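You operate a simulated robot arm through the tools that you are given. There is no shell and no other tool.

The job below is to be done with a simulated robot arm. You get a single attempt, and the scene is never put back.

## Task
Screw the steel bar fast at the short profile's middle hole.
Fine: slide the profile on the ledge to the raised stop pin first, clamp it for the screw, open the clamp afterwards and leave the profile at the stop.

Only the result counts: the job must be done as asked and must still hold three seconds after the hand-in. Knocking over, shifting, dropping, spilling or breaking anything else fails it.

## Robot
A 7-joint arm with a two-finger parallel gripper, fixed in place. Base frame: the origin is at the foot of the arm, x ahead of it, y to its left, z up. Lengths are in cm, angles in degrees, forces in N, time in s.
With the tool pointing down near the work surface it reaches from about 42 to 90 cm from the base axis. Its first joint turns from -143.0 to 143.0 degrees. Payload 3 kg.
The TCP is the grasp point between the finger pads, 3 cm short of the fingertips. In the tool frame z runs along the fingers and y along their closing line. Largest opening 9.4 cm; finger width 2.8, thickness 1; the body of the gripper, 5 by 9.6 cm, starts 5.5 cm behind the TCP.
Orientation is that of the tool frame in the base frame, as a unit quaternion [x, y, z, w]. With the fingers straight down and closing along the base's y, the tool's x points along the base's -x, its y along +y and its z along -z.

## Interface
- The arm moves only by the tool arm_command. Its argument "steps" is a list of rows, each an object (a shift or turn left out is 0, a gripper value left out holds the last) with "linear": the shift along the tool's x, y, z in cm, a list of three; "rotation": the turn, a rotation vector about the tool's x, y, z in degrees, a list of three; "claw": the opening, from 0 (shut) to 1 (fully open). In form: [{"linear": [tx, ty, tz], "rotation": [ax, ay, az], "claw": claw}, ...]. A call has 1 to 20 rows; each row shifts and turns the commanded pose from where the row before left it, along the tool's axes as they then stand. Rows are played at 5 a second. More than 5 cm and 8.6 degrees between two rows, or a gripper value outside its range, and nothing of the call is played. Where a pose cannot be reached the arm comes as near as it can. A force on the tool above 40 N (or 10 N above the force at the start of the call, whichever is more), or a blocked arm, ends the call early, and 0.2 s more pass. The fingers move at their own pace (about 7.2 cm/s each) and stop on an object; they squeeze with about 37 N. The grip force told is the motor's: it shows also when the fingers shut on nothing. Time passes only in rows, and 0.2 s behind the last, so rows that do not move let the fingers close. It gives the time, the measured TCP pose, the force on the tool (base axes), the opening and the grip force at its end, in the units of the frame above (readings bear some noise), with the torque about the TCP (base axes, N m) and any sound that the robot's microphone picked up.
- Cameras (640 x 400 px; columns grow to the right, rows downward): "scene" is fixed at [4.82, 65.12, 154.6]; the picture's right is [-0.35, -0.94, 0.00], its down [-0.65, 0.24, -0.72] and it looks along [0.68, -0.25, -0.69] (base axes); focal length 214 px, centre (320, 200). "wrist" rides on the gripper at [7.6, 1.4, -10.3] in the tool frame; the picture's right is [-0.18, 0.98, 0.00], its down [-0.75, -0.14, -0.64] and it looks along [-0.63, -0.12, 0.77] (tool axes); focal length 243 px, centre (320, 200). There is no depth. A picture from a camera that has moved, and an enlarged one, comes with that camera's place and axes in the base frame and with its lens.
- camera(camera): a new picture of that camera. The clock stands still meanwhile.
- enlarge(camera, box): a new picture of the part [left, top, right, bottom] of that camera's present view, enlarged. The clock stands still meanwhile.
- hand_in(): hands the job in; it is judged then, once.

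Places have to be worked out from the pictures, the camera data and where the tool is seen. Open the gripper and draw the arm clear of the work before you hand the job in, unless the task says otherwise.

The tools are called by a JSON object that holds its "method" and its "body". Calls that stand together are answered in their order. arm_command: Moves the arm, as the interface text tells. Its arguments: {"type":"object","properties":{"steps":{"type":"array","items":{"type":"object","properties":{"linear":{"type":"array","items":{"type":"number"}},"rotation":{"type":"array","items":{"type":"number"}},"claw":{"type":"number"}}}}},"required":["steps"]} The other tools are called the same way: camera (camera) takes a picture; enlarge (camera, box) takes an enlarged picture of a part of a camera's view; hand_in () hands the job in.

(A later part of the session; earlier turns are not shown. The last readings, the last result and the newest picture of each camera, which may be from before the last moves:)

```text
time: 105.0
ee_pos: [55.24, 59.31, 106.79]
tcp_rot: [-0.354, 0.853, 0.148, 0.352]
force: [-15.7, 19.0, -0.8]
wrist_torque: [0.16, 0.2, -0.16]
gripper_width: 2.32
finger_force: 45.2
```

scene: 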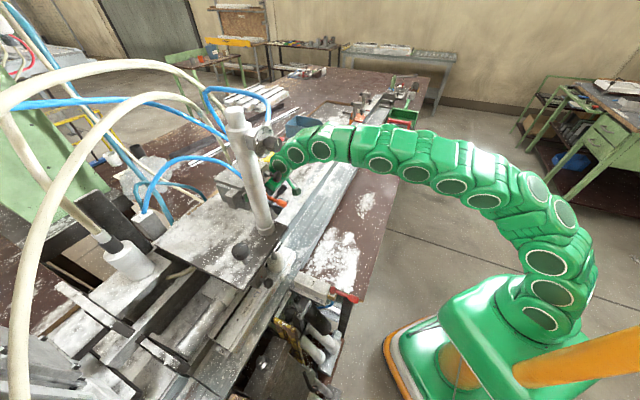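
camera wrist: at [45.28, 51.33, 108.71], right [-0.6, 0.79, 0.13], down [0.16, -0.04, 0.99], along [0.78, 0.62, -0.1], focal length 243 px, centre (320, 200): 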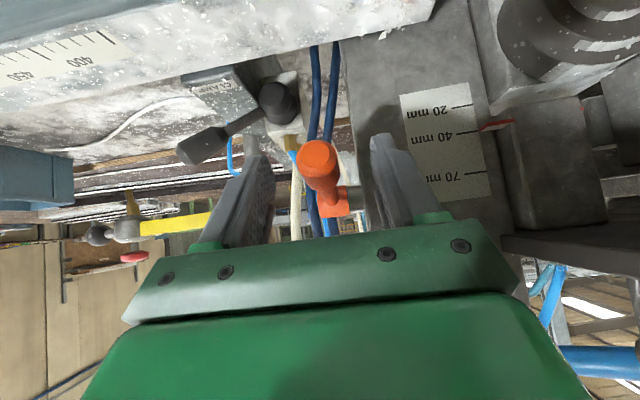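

Gripped at 2.3 cm with some sideways load; I relieve that by a small shift and then try a downward pull along the lever's arc.

{"method": "arm_command", "body": {"steps": [{"linear": [0, 0.3, 0]}, {"linear": [0.156, 0, 0.368]}, {"linear": [0.156, 0, 0.368]}, {}]}}

{"method": "camera", "body": {"camera": "wrist"}}

```text
time: 105.8
ee_pos: [55.28, 59.58, 106.3]
tcp_rot: [-0.353, 0.855, 0.146, 0.352]
force: [-0.5, -10.2, 2.8]
wrist_torque: [0.08, -0.26, 0.04]
gripper_width: 2.36
finger_force: 45.0
stopped in row 3: the force on the tool passed its limit at 41 N (the readings are from after the stop); the commanded pose is now the measured one
```

```text
taken
camera wrist: at [45.33, 51.63, 108.28], right [-0.6, 0.79, 0.13], down [0.16, -0.04, 0.99], along [0.78, 0.61, -0.1], focal length 243 px, centre (320, 200)
```

wrist: 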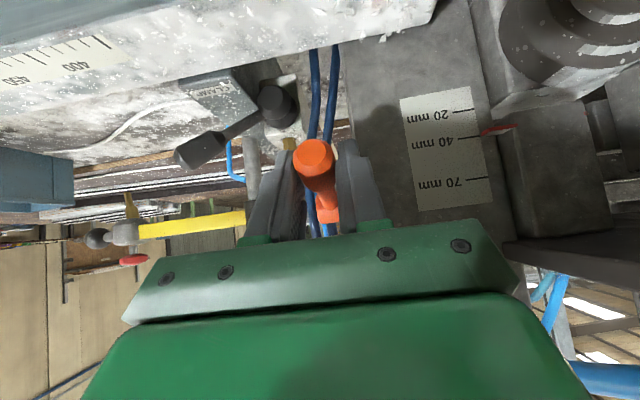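

Pulling down is blocked (41 N). I try lifting it instead, in the same small steps.

{"method": "arm_command", "body": {"steps": [{"linear": [-0.156, 0, -0.368]}, {"linear": [-0.156, 0, -0.368]}, {"linear": [-0.156, 0, -0.368]}, {"linear": [-0.156, 0, -0.368]}, {"linear": [-0.156, 0, -0.368]}, {}]}}

{"method": "camera", "body": {"camera": "wrist"}}

```text
time: 107.2
ee_pos: [54.72, 59.06, 107.89]
tcp_rot: [-0.353, 0.855, 0.147, 0.35]
force: [16.0, -1.2, -35.4]
wrist_torque: [-0.36, 0.13, -0.06]
gripper_width: 2.02
finger_force: 44.9
```

```text
taken
camera wrist: at [44.85, 51.15, 109.99], right [-0.6, 0.79, 0.13], down [0.16, -0.04, 0.99], along [0.78, 0.61, -0.1], focal length 243 px, centre (320, 200)
```

wrist: 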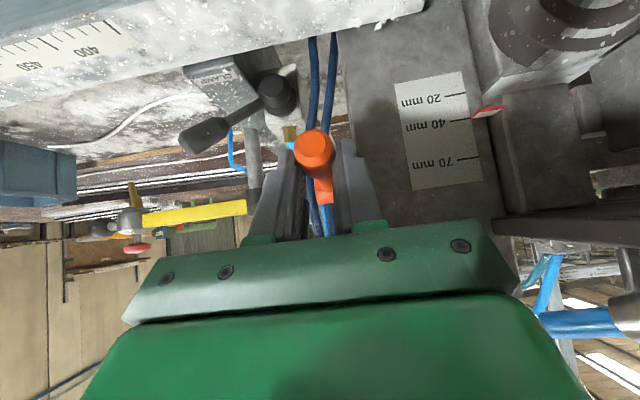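

Lifting only made the pads slide up (35 N), so it is stiff in that plane as well. I go back to the neutral height and test sideways gently (toward -u, then +u).

{"method": "arm_command", "body": {"steps": [{"linear": [0.156, 0, 0.368]}, {"linear": [0.156, 0, 0.368]}, {}, {"linear": [0, 0.3, 0]}, {"linear": [0, 0.3, 0]}, {"linear": [0, 0.3, 0]}, {}]}}

{"method": "camera", "body": {"camera": "wrist"}}

```text
time: 108.2
ee_pos: [55.15, 59.29, 107.68]
tcp_rot: [-0.352, 0.853, 0.148, 0.355]
force: [-1.9, -15.0, 5.7]
wrist_torque: [0.12, -0.41, -0.05]
gripper_width: 2.02
finger_force: 45.2
stopped in row 5: the force on the tool passed its limit at 54 N (the readings are from after the stop); the commanded pose is now the measured one
```

```text
taken
camera wrist: at [45.07, 51.42, 109.56], right [-0.6, 0.79, 0.13], down [0.15, -0.05, 0.99], along [0.79, 0.61, -0.09], focal length 243 px, centre (320, 200)
```

wrist: 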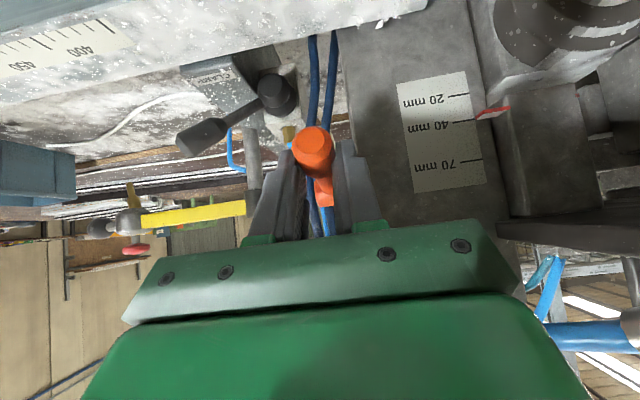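

The orange lever is stiff in every direction, so it is not a working control here. I release it and back off along the tool axis, checking that it kept its place.

{"method": "arm_command", "body": {"steps": [{"claw": 0.65}, {"claw": 0.65}, {"linear": [0, 0, -3]}, {"linear": [0, 0, -3.5]}, {}]}}

{"method": "camera", "body": {"camera": "wrist"}}

{"method": "enlarge", "body": {"camera": "wrist", "box": [260, 60, 400, 240]}}

{"method": "enlarge", "body": {"camera": "scene", "box": [230, 130, 350, 230]}}

```text
time: 109.4
ee_pos: [51.59, 56.23, 112.24]
tcp_rot: [-0.351, 0.854, 0.146, 0.356]
force: [0.1, 0.4, -0.1]
wrist_torque: [0.0, 0.0, -0.01]
gripper_width: 6.16
finger_force: 0.0
```

```text
taken
camera wrist: at [41.6, 48.23, 114.19], right [-0.6, 0.79, 0.13], down [0.15, -0.05, 0.99], along [0.79, 0.61, -0.09], focal length 243 px, centre (320, 200)
```

wrist: 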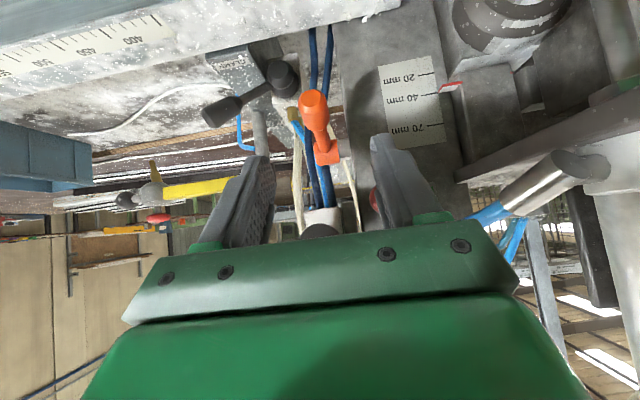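

```text
2.22 times, centred on (330, 150) of wrist
camera zoom: at [41.6, 48.23, 114.19], right [-0.6, 0.79, 0.13], down [0.15, -0.05, 0.99], along [0.79, 0.61, -0.09], focal length 539 px, centre (298, 311)
```

zoom: 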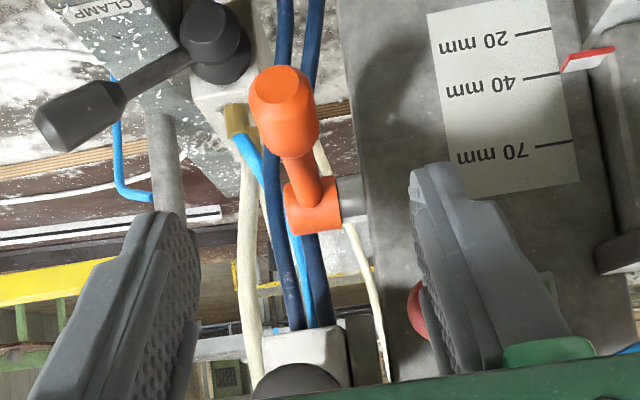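

```text
4.00 times, centred on (290, 180) of scene
camera zoom: at [4.82, 65.12, 154.6], right [-0.35, -0.94, 0.0], down [-0.65, 0.24, -0.72], along [0.68, -0.25, -0.69], focal length 858 px, centre (440, 280)
```

zoom: 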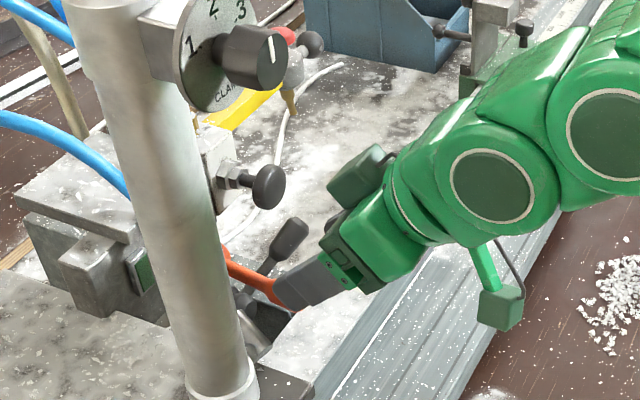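

Nothing has moved there. Before pressing other controls I look at the screw block's front with its ball knob from a low diagonal view.

{"method": "arm_command", "body": {"steps": [{"linear": [3.7, 0, -1.95], "claw": 1}, {"linear": [3.7, 0, -1.95]}, {"linear": [3.7, 0, -1.95]}, {"linear": [3.7, 0, -1.95]}, {"rotation": [-5.3, 0, -5.3]}, {"rotation": [-5.3, 0, -5.3]}, {"rotation": [-5.3, 0, -5.3]}, {"rotation": [-5.3, 0, -5.3]}, {}, {}]}}

{"method": "camera", "body": {"camera": "wrist"}}

```text
time: 111.6
ee_pos: [40.39, 44.79, 107.1]
tcp_rot: [-0.56, 0.733, 0.233, 0.306]
force: [-0.2, -0.5, -0.5]
wrist_torque: [0.02, 0.02, 0.0]
gripper_width: 9.41
finger_force: 0.1
```

```text
taken
camera wrist: at [35.71, 32.97, 109.08], right [-0.91, 0.38, 0.13], down [0.16, 0.04, 0.99], along [0.37, 0.92, -0.09], focal length 243 px, centre (320, 200)
```

wrist: 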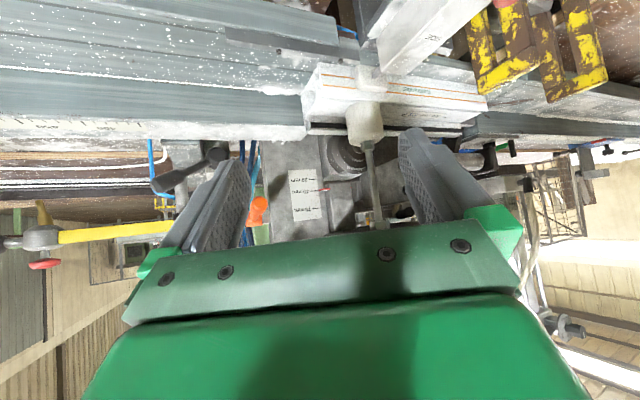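

I shift about 10 cm toward -u with this view to bring the ball knob into the gap.

{"method": "arm_command", "body": {"steps": [{"linear": [-1.17, 2.9, 1.17]}, {"linear": [-1.17, 2.9, 1.17]}, {"linear": [-1.17, 2.9, 1.17]}, {}, {}]}}

{"method": "camera", "body": {"camera": "wrist"}}

{"method": "enlarge", "body": {"camera": "wrist", "box": [260, 90, 440, 230]}}

```text
time: 112.8
ee_pos: [33.38, 51.94, 107.13]
tcp_rot: [-0.561, 0.733, 0.235, 0.305]
force: [0.1, -0.5, 0.2]
wrist_torque: [-0.02, 0.01, 0.01]
gripper_width: 9.4
finger_force: 0.1
```

```text
taken
camera wrist: at [28.67, 40.19, 109.14], right [-0.91, 0.38, 0.13], down [0.16, 0.04, 0.99], along [0.37, 0.92, -0.09], focal length 243 px, centre (320, 200)
```

wrist: 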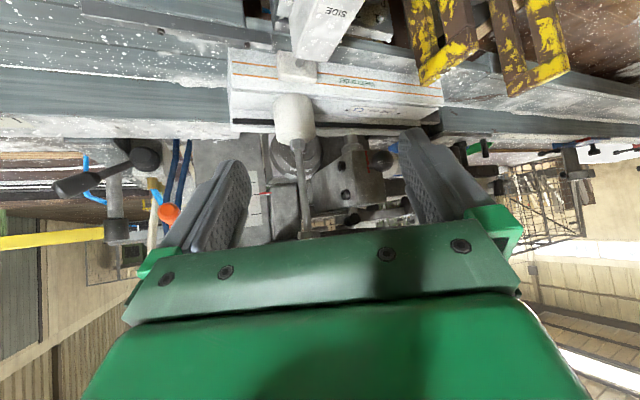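

```text
2.86 times, centred on (350, 160) of wrist
camera zoom: at [28.67, 40.19, 109.14], right [-0.91, 0.38, 0.13], down [0.16, 0.04, 0.99], along [0.37, 0.92, -0.09], focal length 693 px, centre (234, 314)
```

zoom: 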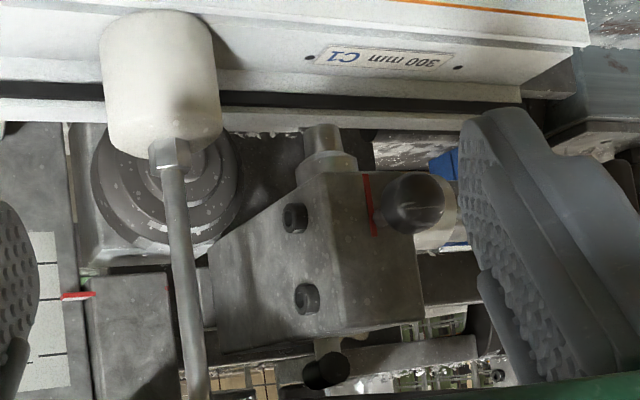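

A very clear view: the nose stands over the profile, the block's front carries a red vertical line and the black ball knob (centre about x=31.6, y=68.4, z=103.3). I approach the ball knob along the tool axis with partly opened fingers to grasp it.

{"method": "arm_command", "body": {"steps": [{"linear": [-2.7, 2.03, 2.06], "claw": 0.55}, {"linear": [-2.7, 2.03, 2.06]}, {"linear": [-2.7, 2.03, 2.06]}, {}, {}]}}

{"method": "camera", "body": {"camera": "wrist"}}

{"method": "enlarge", "body": {"camera": "scene", "box": [230, 220, 330, 300]}}

```text
time: 114.0
ee_pos: [30.13, 63.22, 108.59]
tcp_rot: [-0.56, 0.734, 0.233, 0.306]
force: [-0.1, -0.1, -0.3]
wrist_torque: [0.03, -0.01, 0.02]
gripper_width: 5.14
finger_force: 0.1
```

```text
taken
camera wrist: at [25.4, 51.5, 110.57], right [-0.91, 0.38, 0.13], down [0.16, 0.04, 0.99], along [0.37, 0.92, -0.09], focal length 243 px, centre (320, 200)
```

wrist: 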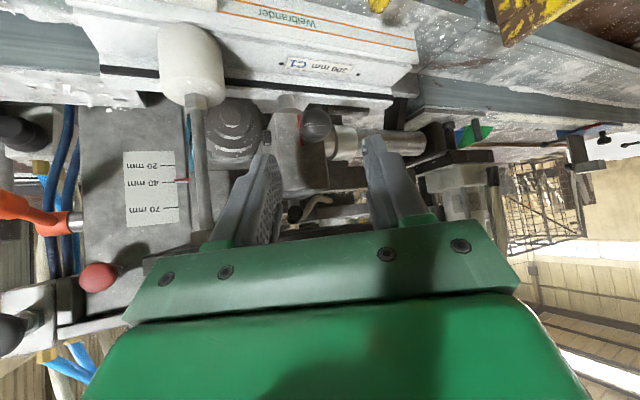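

```text
5.00 times, centred on (280, 260) of scene
camera zoom: at [4.82, 65.12, 154.6], right [-0.35, -0.94, 0.0], down [-0.65, 0.24, -0.72], along [0.68, -0.25, -0.69], focal length 1072 px, centre (520, -100)
```

zoom: 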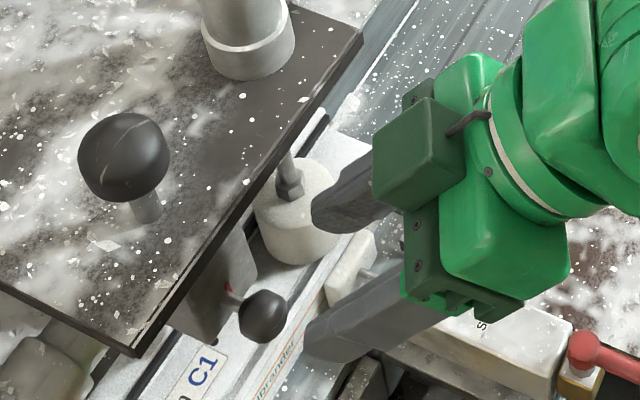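

The ball is centred between the finger lines. I advance 5 cm along the tool axis with the fingers opened just a bit more than the ball.

{"method": "arm_command", "body": {"steps": [{"linear": [0, 0, 2.0], "claw": 0.46}, {"linear": [0, 0, 1.7]}, {"linear": [0, 0, 1.5]}, {}]}}

{"method": "camera", "body": {"camera": "wrist"}}

{"method": "enlarge", "body": {"camera": "scene", "box": [230, 220, 330, 300]}}

```text
time: 114.9
ee_pos: [31.09, 66.65, 105.22]
tcp_rot: [-0.559, 0.734, 0.234, 0.306]
force: [-10.4, -31.5, 12.0]
wrist_torque: [-0.11, -0.32, -0.93]
gripper_width: 4.2
finger_force: 0.1
stopped in row 4: the force on the tool passed its limit at 55 N (the readings are from after the stop); the commanded pose is now the measured one
```

```text
taken
camera wrist: at [26.37, 54.85, 107.05], right [-0.91, 0.39, 0.13], down [0.16, 0.03, 0.99], along [0.38, 0.92, -0.09], focal length 243 px, centre (320, 200)
```

wrist: 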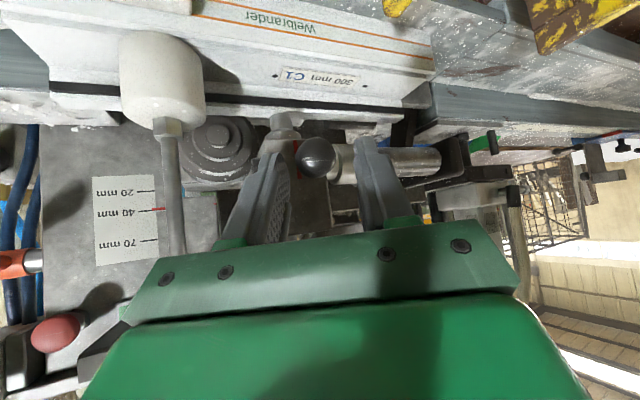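

```text
5.00 times, centred on (280, 260) of scene
camera zoom: at [4.82, 65.12, 154.6], right [-0.35, -0.94, 0.0], down [-0.65, 0.24, -0.72], along [0.68, -0.25, -0.69], focal length 1072 px, centre (520, -100)
```

zoom: 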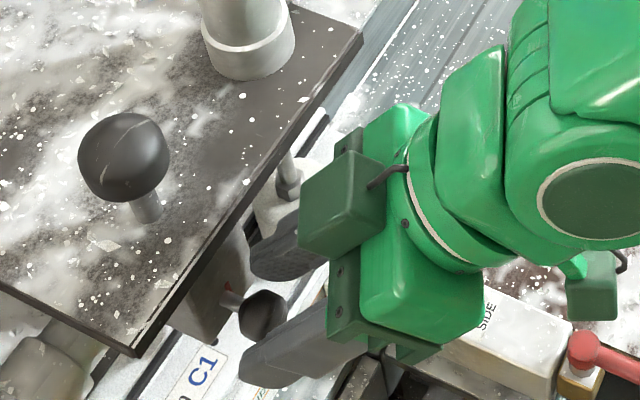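

The left finger touched the block's front before the ball was well between the pads. I back off, turn the heading 15° to be squarer to the block, and come in again.

{"method": "arm_command", "body": {"steps": [{"linear": [0, 0, -3]}, {"linear": [0, 0, -3]}, {"rotation": [3.55, 0, 3.5]}, {"rotation": [3.55, 0, 3.5]}, {"rotation": [3.55, 0, 3.5]}, {}, {}]}}

{"method": "camera", "body": {"camera": "wrist"}}

```text
time: 116.5
ee_pos: [29.93, 62.59, 109.26]
tcp_rot: [-0.46, 0.801, 0.191, 0.333]
force: [-0.5, -0.8, 0.0]
wrist_torque: [0.01, -0.01, 0.01]
gripper_width: 4.32
finger_force: 0.1
```

```text
taken
camera wrist: at [22.32, 52.37, 111.17], right [-0.78, 0.61, 0.13], down [0.16, -0.01, 0.99], along [0.6, 0.79, -0.09], focal length 243 px, centre (320, 200)
```

wrist: 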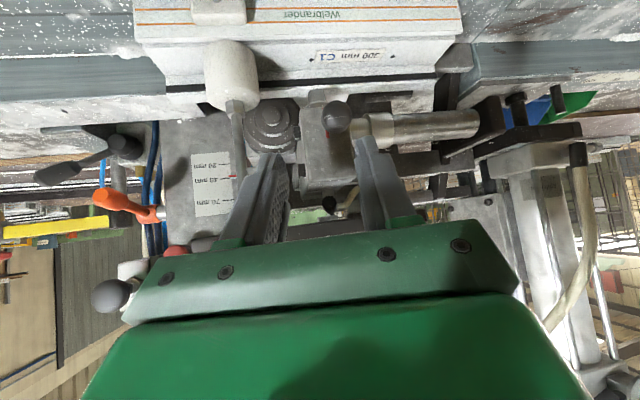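

The turned pose is reached. I centre on the ball (shift 1.5 cm) and advance again.

{"method": "arm_command", "body": {"steps": [{"linear": [0, 1.5, 0], "claw": 0.46}, {"linear": [0, 0, 2.2]}, {"linear": [0, 0, 2.0]}, {"linear": [0, 0, 1.3]}, {}]}}

{"method": "camera", "body": {"camera": "wrist"}}

{"method": "enlarge", "body": {"camera": "scene", "box": [230, 220, 330, 300]}}

```text
time: 117.7
ee_pos: [30.68, 66.67, 105.55]
tcp_rot: [-0.46, 0.801, 0.191, 0.334]
force: [0.1, -0.3, 0.0]
wrist_torque: [0.01, 0.03, -0.01]
gripper_width: 4.32
finger_force: 0.1
```

```text
taken
camera wrist: at [23.1, 56.5, 107.41], right [-0.78, 0.61, 0.13], down [0.16, -0.01, 0.99], along [0.6, 0.79, -0.09], focal length 243 px, centre (320, 200)
```

wrist: 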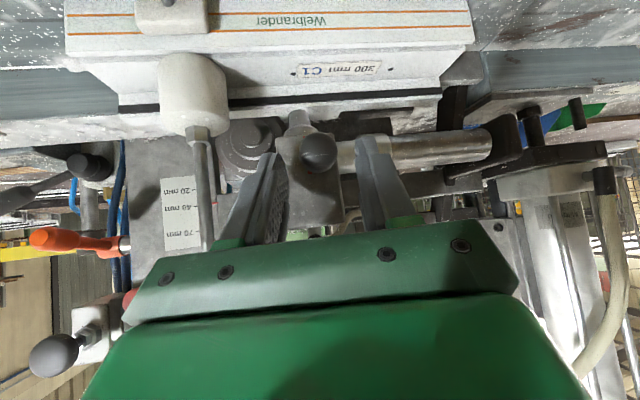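

```text
5.00 times, centred on (280, 260) of scene
camera zoom: at [4.82, 65.12, 154.6], right [-0.35, -0.94, 0.0], down [-0.65, 0.24, -0.72], along [0.68, -0.25, -0.69], focal length 1072 px, centre (520, -100)
```

zoom: 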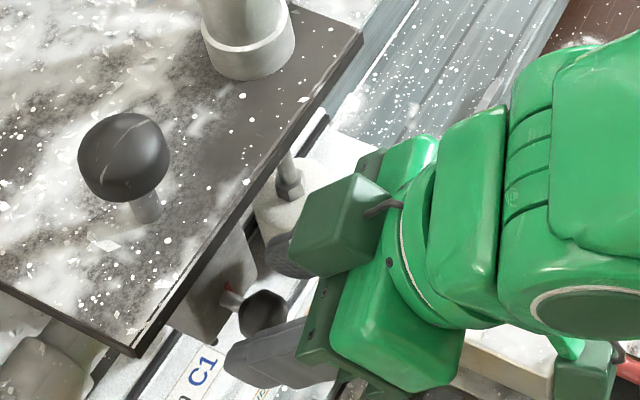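

The ball sits centrally between the fingertips. I go 0.9 cm farther and close on it.

{"method": "arm_command", "body": {"steps": [{"linear": [0, 0, 0.9]}, {}, {"claw": 0.25}, {"claw": 0}, {}, {}]}}

{"method": "camera", "body": {"camera": "wrist"}}

```text
time: 119.1
ee_pos: [31.07, 67.14, 104.8]
tcp_rot: [-0.46, 0.8, 0.192, 0.333]
force: [23.6, -22.1, 7.3]
wrist_torque: [-0.44, -0.43, -0.65]
gripper_width: 2.34
finger_force: 45.1
```

```text
taken
camera wrist: at [23.44, 56.95, 106.74], right [-0.78, 0.61, 0.13], down [0.16, -0.01, 0.99], along [0.6, 0.79, -0.09], focal length 243 px, centre (320, 200)
```

wrist: 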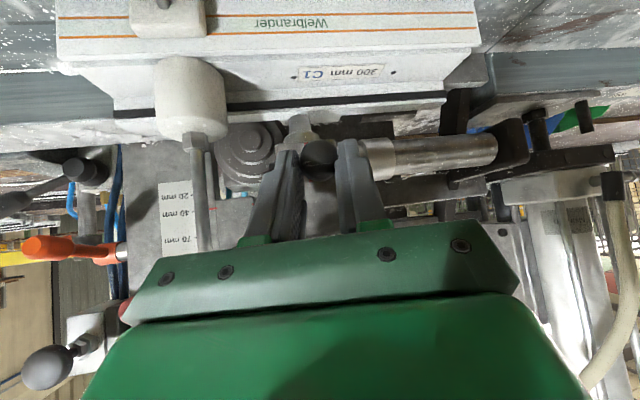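

The ball is gripped with a sideways load; I relieve it and test a small downward pull.

{"method": "arm_command", "body": {"steps": [{"linear": [0, -0.35, 0]}, {}, {"linear": [0.2, 0, 0.2]}, {"linear": [0.2, 0, 0.2]}, {}]}}

{"method": "camera", "body": {"camera": "wrist"}}

```text
time: 120.5
ee_pos: [31.2, 67.27, 104.47]
tcp_rot: [-0.46, 0.799, 0.194, 0.335]
force: [-6.2, -5.1, 0.1]
wrist_torque: [-0.17, 0.22, -0.13]
gripper_width: 2.31
finger_force: 45.3
stopped in row 5: the force on the tool passed its limit at 44 N (the readings are from after the stop); the commanded pose is now the measured one
```

```text
taken
camera wrist: at [23.58, 57.05, 106.31], right [-0.78, 0.61, 0.13], down [0.16, -0.01, 0.99], along [0.6, 0.8, -0.09], focal length 243 px, centre (320, 200)
```

wrist: 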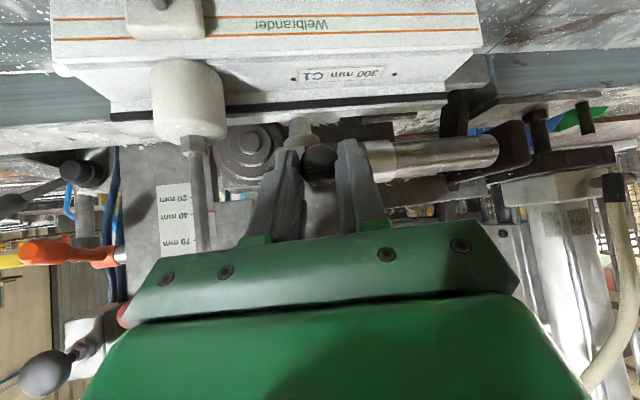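

Down is blocked. I test pulling it straight toward the robot.

{"method": "arm_command", "body": {"steps": [{"linear": [0.274, 0.1, -0.274]}, {"linear": [0.274, 0.1, -0.274]}, {"linear": [0.274, 0.1, -0.274]}, {}]}}

{"method": "camera", "body": {"camera": "wrist"}}

```text
time: 121.5
ee_pos: [30.28, 66.4, 104.54]
tcp_rot: [-0.46, 0.799, 0.194, 0.336]
force: [-8.8, 7.4, 4.5]
wrist_torque: [0.04, 0.18, 0.0]
gripper_width: 2.32
finger_force: 44.7
```

```text
taken
camera wrist: at [22.71, 56.16, 106.31], right [-0.79, 0.6, 0.13], down [0.16, -0.01, 0.99], along [0.6, 0.8, -0.09], focal length 243 px, centre (320, 200)
```

wrist: 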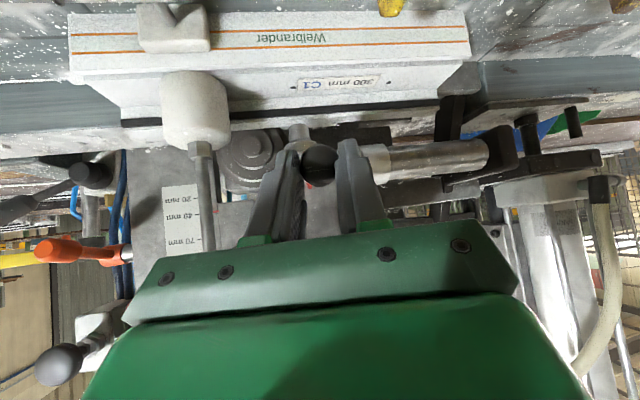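

The knob followed the pull by about 1.2 cm at small force, so it is movable along that direction. I check the scene to see what moved with it.

{"method": "enlarge", "body": {"camera": "scene", "box": [230, 220, 330, 300]}}

{"method": "enlarge", "body": {"camera": "wrist", "box": [240, 90, 400, 210]}}

{"method": "enlarge", "body": {"camera": "wrist", "box": [20, 130, 240, 260]}}

```text
5.00 times, centred on (280, 260) of scene
camera zoom: at [4.82, 65.12, 154.6], right [-0.35, -0.94, 0.0], down [-0.65, 0.24, -0.72], along [0.68, -0.25, -0.69], focal length 1072 px, centre (520, -100)
```

zoom: 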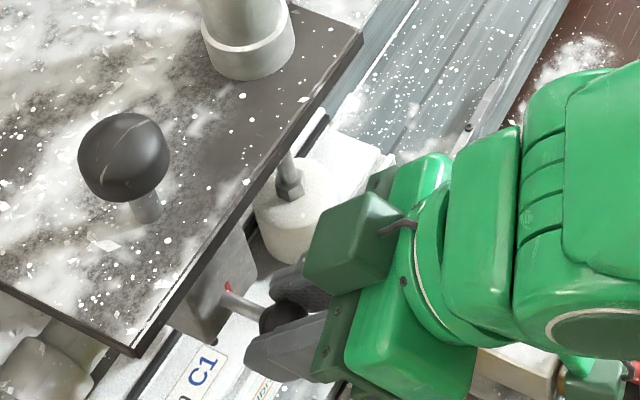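

```text
3.33 times, centred on (320, 150) of wrist
camera zoom: at [22.71, 56.16, 106.31], right [-0.79, 0.6, 0.13], down [0.16, -0.01, 0.99], along [0.6, 0.8, -0.09], focal length 809 px, centre (320, 367)
```

zoom: 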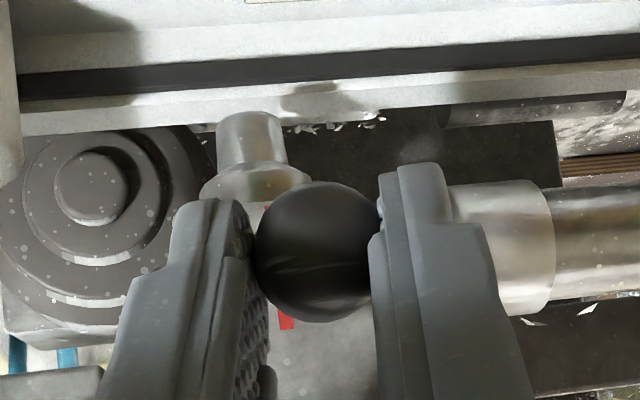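

```text
2.91 times, centred on (130, 195) of wrist
camera zoom: at [22.71, 56.16, 106.31], right [-0.79, 0.6, 0.13], down [0.16, -0.01, 0.99], along [0.6, 0.8, -0.09], focal length 706 px, centre (873, 214)
```

zoom: 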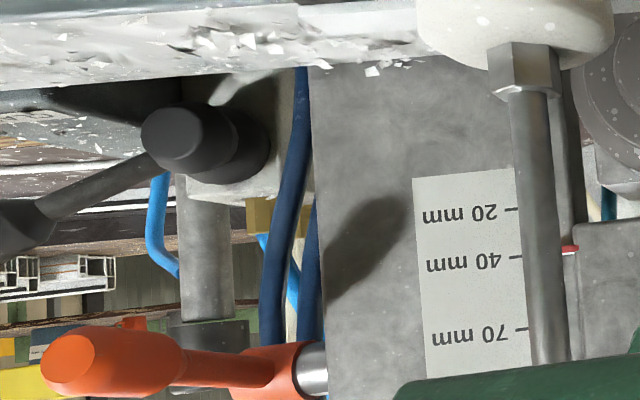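

The knob is a pull plunger (its stem is now drawn out ~1.2 cm), i.e. an index pin of the vertical slide, and the pointer stays at 40. I push it back to where it was, then look for further hints in the scene (card near the green stop, labels on the stacked profiles).

{"method": "arm_command", "body": {"steps": [{"linear": [-0.274, -0.1, 0.274]}, {"linear": [-0.274, -0.1, 0.274]}, {"linear": [-0.274, -0.1, 0.274]}, {}]}}

{"method": "enlarge", "body": {"camera": "scene", "box": [300, 95, 380, 155]}}

{"method": "enlarge", "body": {"camera": "scene", "box": [215, 70, 305, 130]}}

{"method": "enlarge", "body": {"camera": "scene", "box": [110, 80, 230, 170]}}

{"method": "enlarge", "body": {"camera": "scene", "box": [250, 50, 370, 100]}}

```text
time: 122.5
ee_pos: [31.18, 67.31, 104.5]
tcp_rot: [-0.46, 0.8, 0.193, 0.335]
force: [-12.1, 9.4, -12.3]
wrist_torque: [0.04, 0.23, 0.02]
gripper_width: 2.32
finger_force: 45.1
```

```text
6.67 times, centred on (340, 125) of scene
camera zoom: at [4.82, 65.12, 154.6], right [-0.35, -0.94, 0.0], down [-0.65, 0.24, -0.72], along [0.68, -0.25, -0.69], focal length 1430 px, centre (187, 700)
```

zoom: 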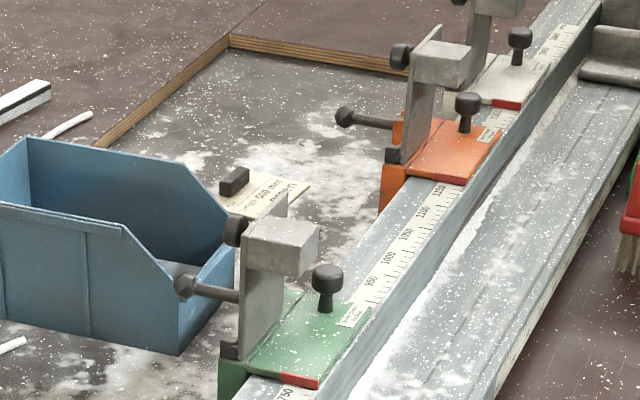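

```text
6.67 times, centred on (260, 100) of scene
camera zoom: at [4.82, 65.12, 154.6], right [-0.35, -0.94, 0.0], down [-0.65, 0.24, -0.72], along [0.68, -0.25, -0.69], focal length 1430 px, centre (720, 867)
```

zoom: 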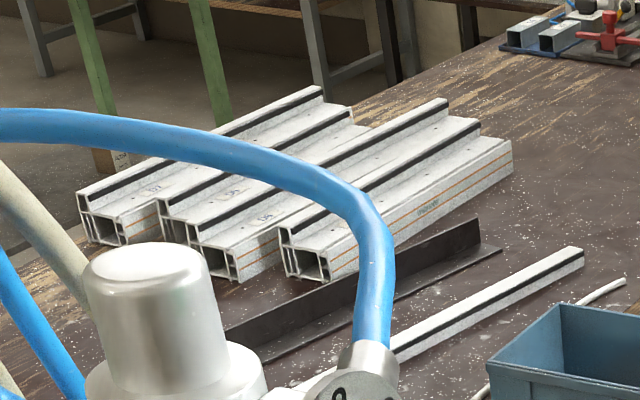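

```text
4.44 times, centred on (170, 125) of scene
camera zoom: at [4.82, 65.12, 154.6], right [-0.35, -0.94, 0.0], down [-0.65, 0.24, -0.72], along [0.68, -0.25, -0.69], focal length 953 px, centre (987, 533)
```

zoom: 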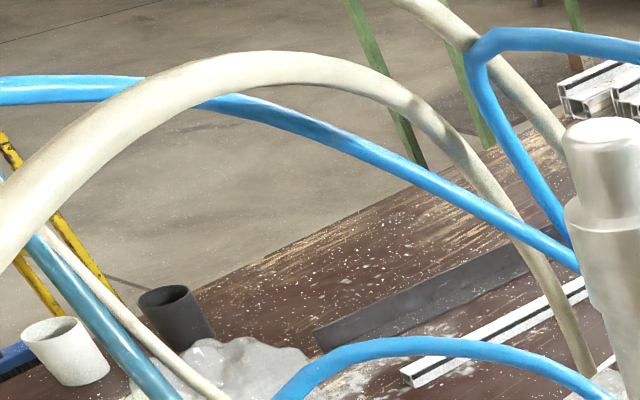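

```text
5.33 times, centred on (310, 75) of scene
camera zoom: at [4.82, 65.12, 154.6], right [-0.35, -0.94, 0.0], down [-0.65, 0.24, -0.72], along [0.68, -0.25, -0.69], focal length 1144 px, centre (373, 867)
```

zoom: 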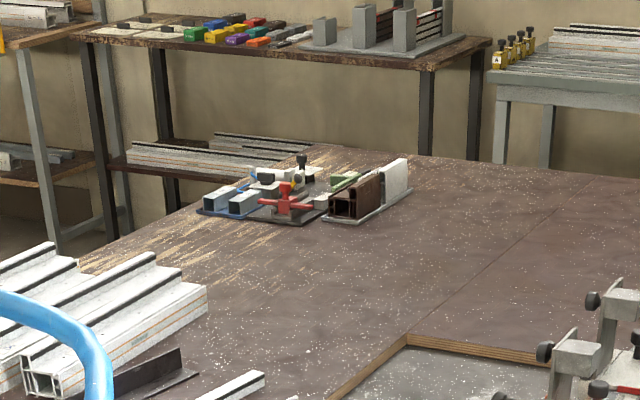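

The job card lies beside the green stop. I zoom in as far as possible to read it, and check the knob is back in.

{"method": "enlarge", "body": {"camera": "scene", "box": [322, 115, 344, 131]}}

{"method": "enlarge", "body": {"camera": "scene", "box": [230, 220, 330, 300]}}

{"method": "enlarge", "body": {"camera": "wrist", "box": [240, 90, 400, 210]}}

```text
16.00 times, centred on (333, 123) of scene
camera zoom: at [4.82, 65.12, 154.6], right [-0.35, -0.94, 0.0], down [-0.65, 0.24, -0.72], along [0.68, -0.25, -0.69], focal length 3432 px, centre (112, 1432)
```

zoom: 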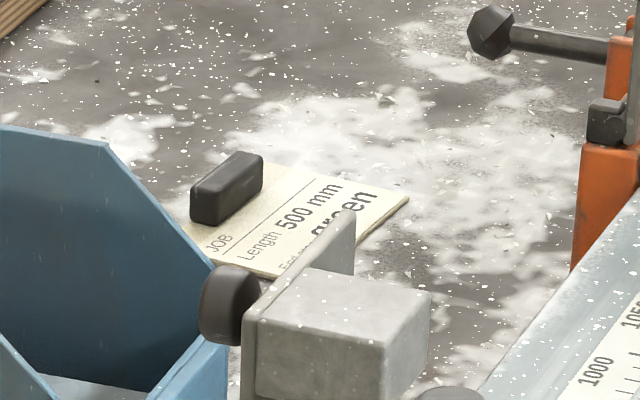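

```text
5.00 times, centred on (280, 260) of scene
camera zoom: at [4.82, 65.12, 154.6], right [-0.35, -0.94, 0.0], down [-0.65, 0.24, -0.72], along [0.68, -0.25, -0.69], focal length 1072 px, centre (520, -100)
```

zoom: 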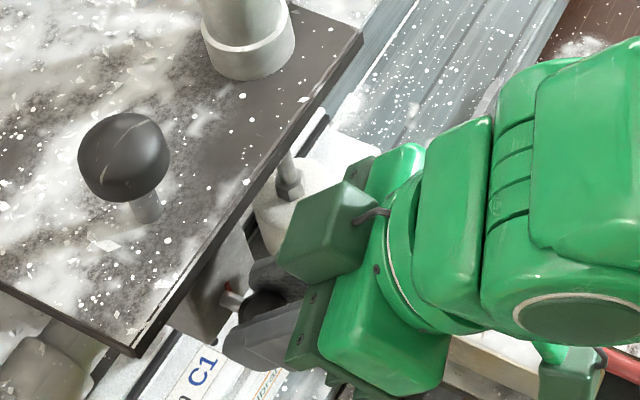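

```text
3.33 times, centred on (320, 150) of wrist
camera zoom: at [23.57, 57.02, 106.34], right [-0.79, 0.61, 0.13], down [0.16, -0.01, 0.99], along [0.6, 0.8, -0.09], focal length 809 px, centre (320, 367)
```

zoom: 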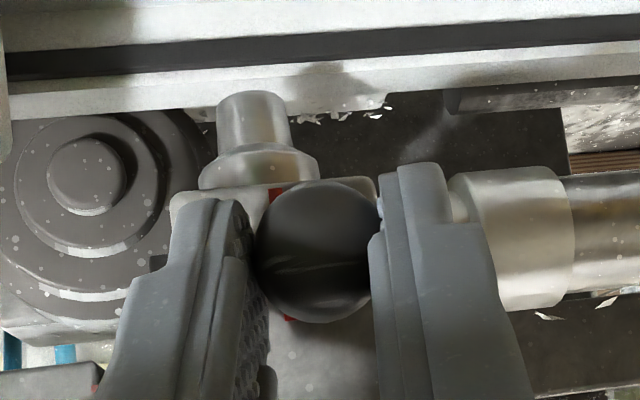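

The knob is pushed back in; the card concerns another job (500 mm, green stop). I release the knob and withdraw, then go for the black palm button on the valve box, which most likely starts the screw unit.

{"method": "arm_command", "body": {"steps": [{"claw": 0.46}, {"claw": 0.46}, {"linear": [0, 0, -3]}, {"linear": [0, 0, -4]}, {"linear": [0, 0, -4]}, {}]}}

{"method": "camera", "body": {"camera": "wrist"}}

{"method": "enlarge", "body": {"camera": "wrist", "box": [260, 60, 420, 180]}}

{"method": "enlarge", "body": {"camera": "wrist", "box": [0, 100, 250, 340]}}

{"method": "enlarge", "body": {"camera": "wrist", "box": [400, 60, 640, 400]}}

```text
time: 123.9
ee_pos: [27.11, 60.56, 112.19]
tcp_rot: [-0.459, 0.799, 0.193, 0.336]
force: [-0.6, 0.1, 0.0]
wrist_torque: [0.0, 0.01, -0.01]
gripper_width: 4.33
finger_force: 0.1
```

```text
taken
camera wrist: at [19.5, 50.28, 114.08], right [-0.79, 0.61, 0.13], down [0.16, -0.01, 0.99], along [0.6, 0.8, -0.09], focal length 243 px, centre (320, 200)
```

wrist: 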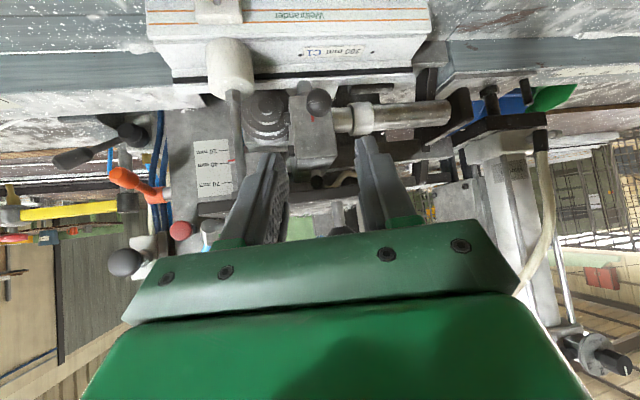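

```text
3.33 times, centred on (340, 120) of wrist
camera zoom: at [19.5, 50.28, 114.08], right [-0.79, 0.61, 0.13], down [0.16, -0.01, 0.99], along [0.6, 0.8, -0.09], focal length 809 px, centre (253, 467)
```

zoom: 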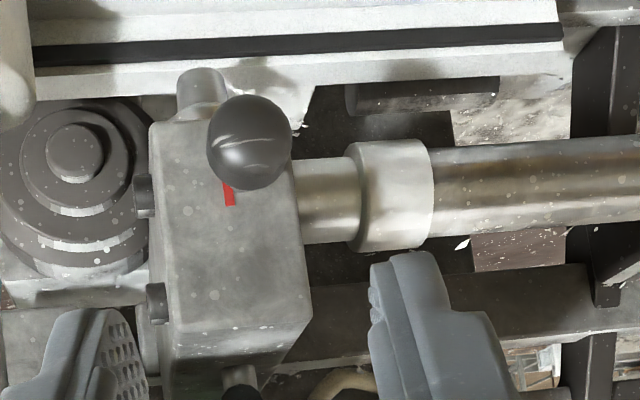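

```text
1.67 times, centred on (125, 220) of wrist
camera zoom: at [19.5, 50.28, 114.08], right [-0.79, 0.61, 0.13], down [0.16, -0.01, 0.99], along [0.6, 0.8, -0.09], focal length 404 px, centre (645, 167)
```

zoom: 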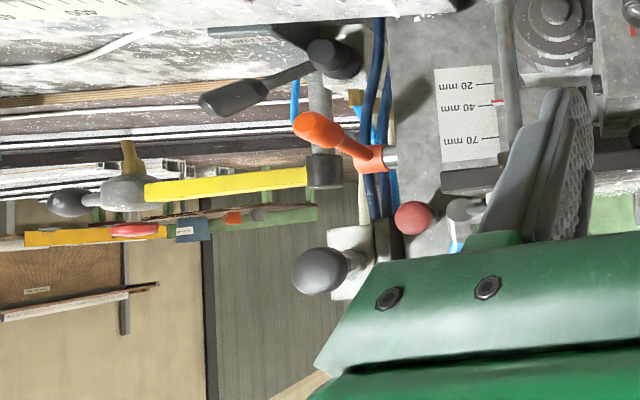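

```text
1.18 times, centred on (520, 230) of wrist
camera zoom: at [19.5, 50.28, 114.08], right [-0.79, 0.61, 0.13], down [0.16, -0.01, 0.99], along [0.6, 0.8, -0.09], focal length 285 px, centre (85, 165)
```

zoom: 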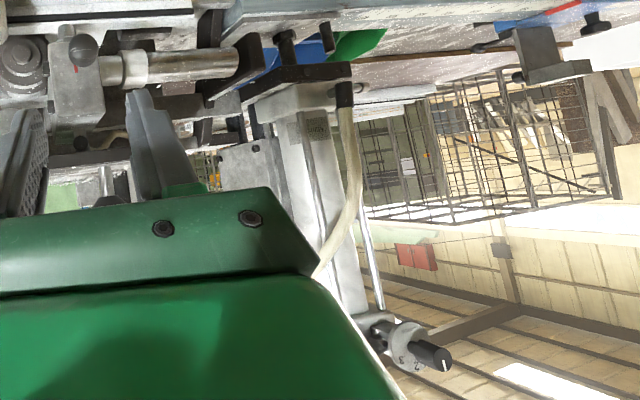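

The palm button on the valve box is at about x=57.6, y=59.5, z=115.5 (u≈-1.4, n≈82.8). I move over to +u, turn the tool square to it again and come up in front of it with closed fingers.

{"method": "arm_command", "body": {"steps": [{"linear": [0.72, -3.87, -0.72], "claw": 0}, {"linear": [0.72, -3.87, -0.72]}, {"linear": [0.72, -3.87, -0.72]}, {"linear": [0.72, -3.87, -0.72]}, {"rotation": [5.3, 0, 5.3]}, {"rotation": [5.3, 0, 5.3]}, {"linear": [-3.4, -2.1, 1.32]}, {"linear": [-3.4, -2.1, 1.32]}, {"linear": [-3.4, -2.1, 1.32]}, {}, {}]}}

{"method": "camera", "body": {"camera": "wrist"}}

{"method": "enlarge", "body": {"camera": "scene", "box": [230, 130, 350, 230]}}

```text
time: 126.3
ee_pos: [49.89, 51.84, 116.64]
tcp_rot: [-0.352, 0.852, 0.149, 0.358]
force: [-0.8, 0.1, 0.3]
wrist_torque: [0.02, -0.01, -0.02]
gripper_width: 0.0
finger_force: 33.1
```

```text
taken
camera wrist: at [39.91, 43.87, 118.5], right [-0.6, 0.79, 0.13], down [0.15, -0.05, 0.99], along [0.78, 0.61, -0.09], focal length 243 px, centre (320, 200)
```

wrist: 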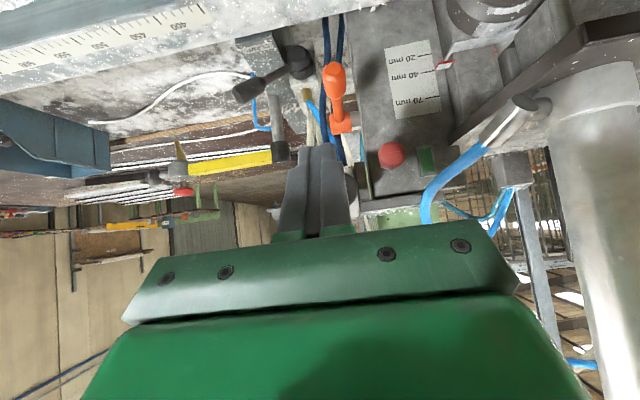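

```text
4.00 times, centred on (290, 180) of scene
camera zoom: at [4.82, 65.12, 154.6], right [-0.35, -0.94, 0.0], down [-0.65, 0.24, -0.72], along [0.68, -0.25, -0.69], focal length 858 px, centre (440, 280)
```

zoom: 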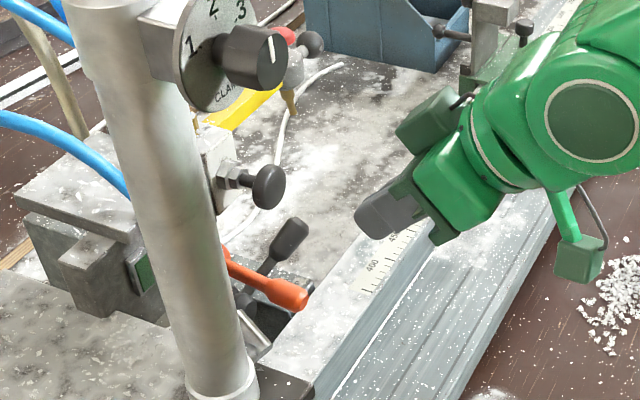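

The fingers are in front of the palm button at the right height. I advance to it and press it gently along +n in small steps.

{"method": "arm_command", "body": {"steps": [{"linear": [-2.0, 0, 2.0]}, {"linear": [-1.6, 0, 1.6]}, {"linear": [-0.3, 0, 0.3]}, {"linear": [-0.3, 0, 0.3]}, {"linear": [-0.3, 0, 0.3]}, {"linear": [-0.3, 0, 0.3]}, {"linear": [-0.3, 0, 0.3]}, {"linear": [-0.3, 0, 0.3]}, {}]}}

{"method": "enlarge", "body": {"camera": "scene", "box": [230, 130, 350, 230]}}

{"method": "camera", "body": {"camera": "wrist"}}

```text
time: 127.9
ee_pos: [54.97, 56.51, 116.7]
tcp_rot: [-0.352, 0.853, 0.149, 0.355]
force: [-22.0, -25.1, 7.5]
wrist_torque: [-0.1, 0.12, 0.02]
gripper_width: 0.0
finger_force: 33.1
heard: click
stopped in row 7: the force on the tool passed its limit at 49 N (the readings are from after the stop); the commanded pose is now the measured one
```

```text
4.00 times, centred on (290, 180) of scene
camera zoom: at [4.82, 65.12, 154.6], right [-0.35, -0.94, 0.0], down [-0.65, 0.24, -0.72], along [0.68, -0.25, -0.69], focal length 858 px, centre (440, 280)
```

zoom: 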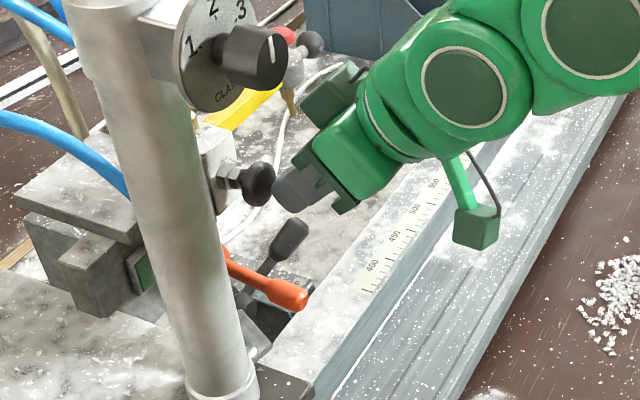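

```text
taken
camera wrist: at [44.96, 48.71, 118.54], right [-0.6, 0.79, 0.13], down [0.15, -0.05, 0.99], along [0.78, 0.61, -0.09], focal length 243 px, centre (320, 200)
```

wrist: 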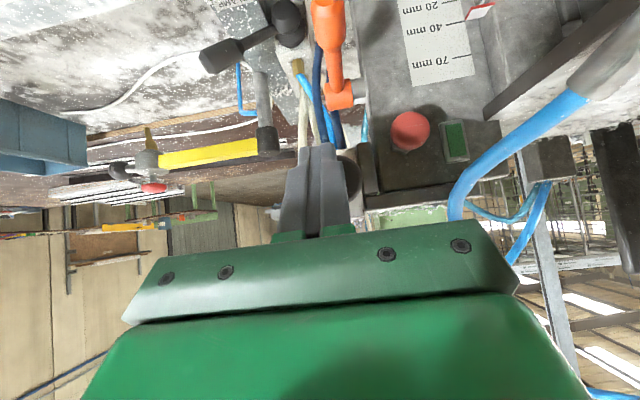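

A click was heard: the palm button works. I check the screw unit in the scene view while still holding the button.

{"method": "enlarge", "body": {"camera": "scene", "box": [230, 220, 330, 300]}}

{"method": "arm_command", "body": {"steps": [{}, {}, {}, {}]}}

{"method": "enlarge", "body": {"camera": "scene", "box": [230, 220, 330, 300]}}

```text
5.00 times, centred on (280, 260) of scene
camera zoom: at [4.82, 65.12, 154.6], right [-0.35, -0.94, 0.0], down [-0.65, 0.24, -0.72], along [0.68, -0.25, -0.69], focal length 1072 px, centre (520, -100)
```

zoom: 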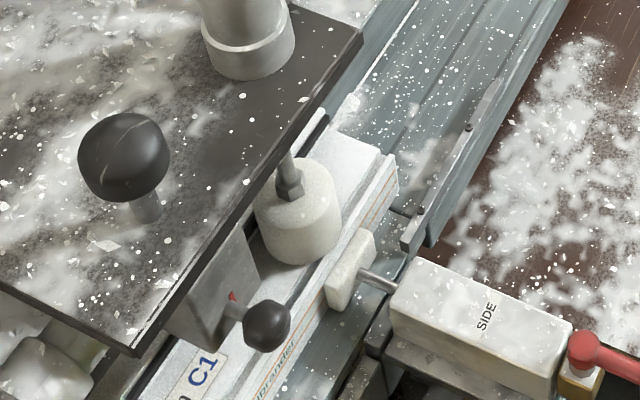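

```text
time: 128.9
ee_pos: [55.0, 56.59, 116.57]
tcp_rot: [-0.352, 0.854, 0.147, 0.355]
force: [-26.3, -29.9, 7.7]
wrist_torque: [-0.15, 0.13, 0.04]
gripper_width: 0.02
finger_force: 32.5
```

```text
5.00 times, centred on (280, 260) of scene
camera zoom: at [4.82, 65.12, 154.6], right [-0.35, -0.94, 0.0], down [-0.65, 0.24, -0.72], along [0.68, -0.25, -0.69], focal length 1072 px, centre (520, -100)
```

zoom: 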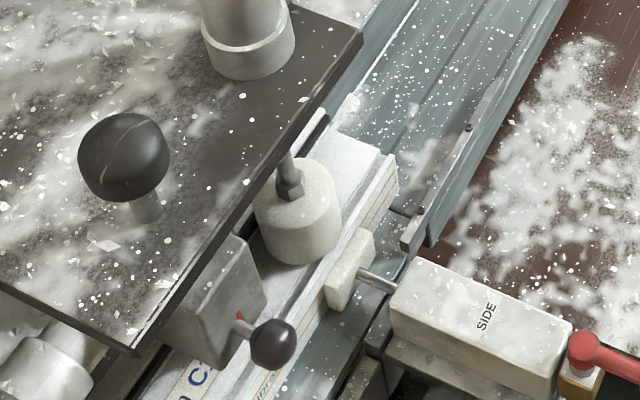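

The screw unit is now moving down while the button is held. I keep holding and watch.

{"method": "arm_command", "body": {"steps": [{}, {}, {}, {}]}}

{"method": "enlarge", "body": {"camera": "scene", "box": [230, 220, 330, 300]}}

```text
time: 129.9
ee_pos: [55.03, 56.74, 116.58]
tcp_rot: [-0.352, 0.854, 0.148, 0.355]
force: [-27.0, -29.4, 4.9]
wrist_torque: [-0.21, 0.17, 0.06]
gripper_width: 0.0
finger_force: 32.7
```

```text
5.00 times, centred on (280, 260) of scene
camera zoom: at [4.82, 65.12, 154.6], right [-0.35, -0.94, 0.0], down [-0.65, 0.24, -0.72], along [0.68, -0.25, -0.69], focal length 1072 px, centre (520, -100)
```

zoom: 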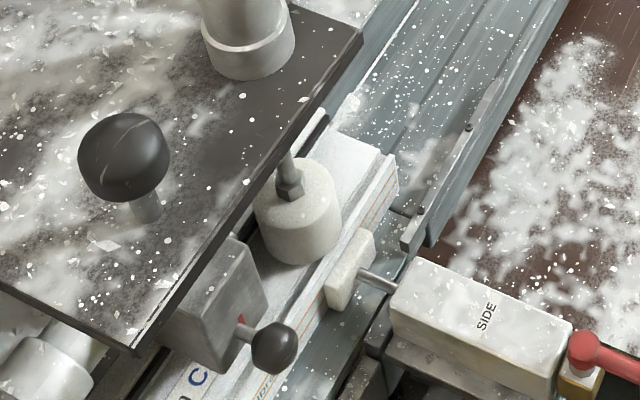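

The unit has nearly reached its lower end. I hold a little longer.

{"method": "arm_command", "body": {"steps": [{}, {}, {}, {}, {}, {}, {}, {}]}}

{"method": "enlarge", "body": {"camera": "scene", "box": [230, 220, 330, 300]}}

```text
time: 131.7
ee_pos: [54.95, 56.62, 116.63]
tcp_rot: [-0.352, 0.854, 0.148, 0.355]
force: [-27.8, -29.4, 1.1]
wrist_torque: [-0.3, 0.28, 0.05]
gripper_width: 0.01
finger_force: 33.2
```

```text
5.00 times, centred on (280, 260) of scene
camera zoom: at [4.82, 65.12, 154.6], right [-0.35, -0.94, 0.0], down [-0.65, 0.24, -0.72], along [0.68, -0.25, -0.69], focal length 1072 px, centre (520, -100)
```

zoom: 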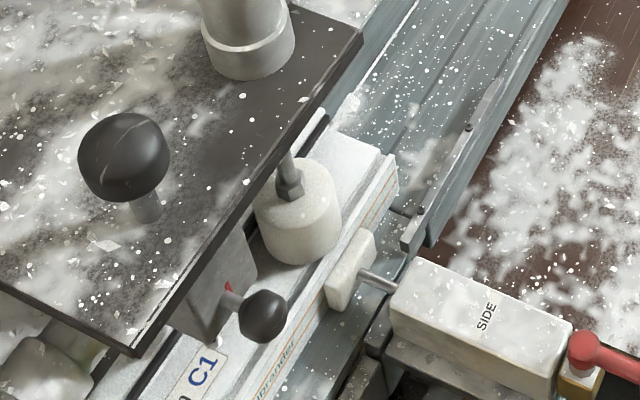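

The unit has run its cycle, down and back up. I release the button, back off, and look for the screw in the middle hole.

{"method": "arm_command", "body": {"steps": [{"linear": [1.0, 0, -1.0]}, {"linear": [2.5, 0, -2.5]}, {"linear": [3, 0, -3]}, {"linear": [3, 0, -3]}, {}]}}

{"method": "enlarge", "body": {"camera": "scene", "box": [240, 260, 300, 310]}}

{"method": "enlarge", "body": {"camera": "scene", "box": [230, 220, 330, 300]}}

{"method": "enlarge", "body": {"camera": "scene", "box": [230, 130, 350, 230]}}

```text
time: 132.9
ee_pos: [45.36, 47.31, 116.62]
tcp_rot: [-0.351, 0.853, 0.148, 0.356]
force: [-0.7, 0.2, 0.1]
wrist_torque: [0.02, -0.04, -0.03]
gripper_width: 0.0
finger_force: 33.0
```

```text
8.00 times, centred on (270, 285) of scene
camera zoom: at [4.82, 65.12, 154.6], right [-0.35, -0.94, 0.0], down [-0.65, 0.24, -0.72], along [0.68, -0.25, -0.69], focal length 1716 px, centre (720, -480)
```

zoom: 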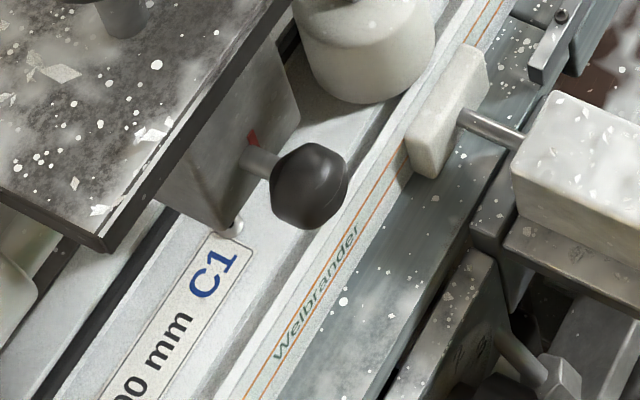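

```text
5.00 times, centred on (280, 260) of scene
camera zoom: at [4.82, 65.12, 154.6], right [-0.35, -0.94, 0.0], down [-0.65, 0.24, -0.72], along [0.68, -0.25, -0.69], focal length 1072 px, centre (520, -100)
```

zoom: 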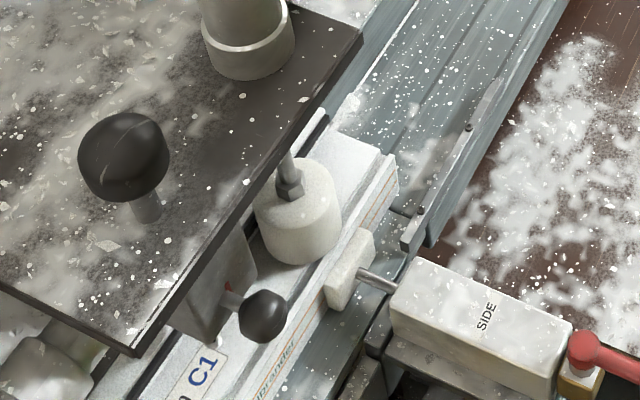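

```text
4.00 times, centred on (290, 180) of scene
camera zoom: at [4.82, 65.12, 154.6], right [-0.35, -0.94, 0.0], down [-0.65, 0.24, -0.72], along [0.68, -0.25, -0.69], focal length 858 px, centre (440, 280)
```

zoom: 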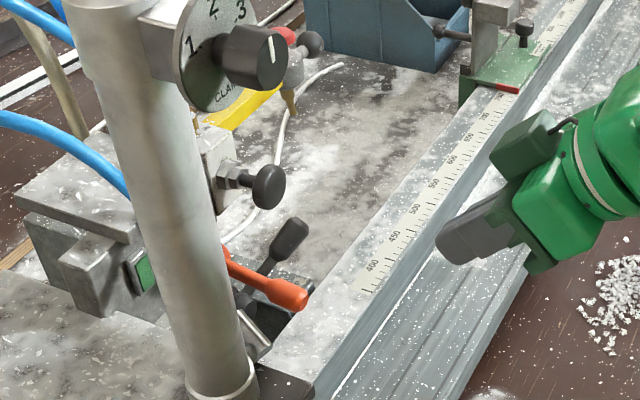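

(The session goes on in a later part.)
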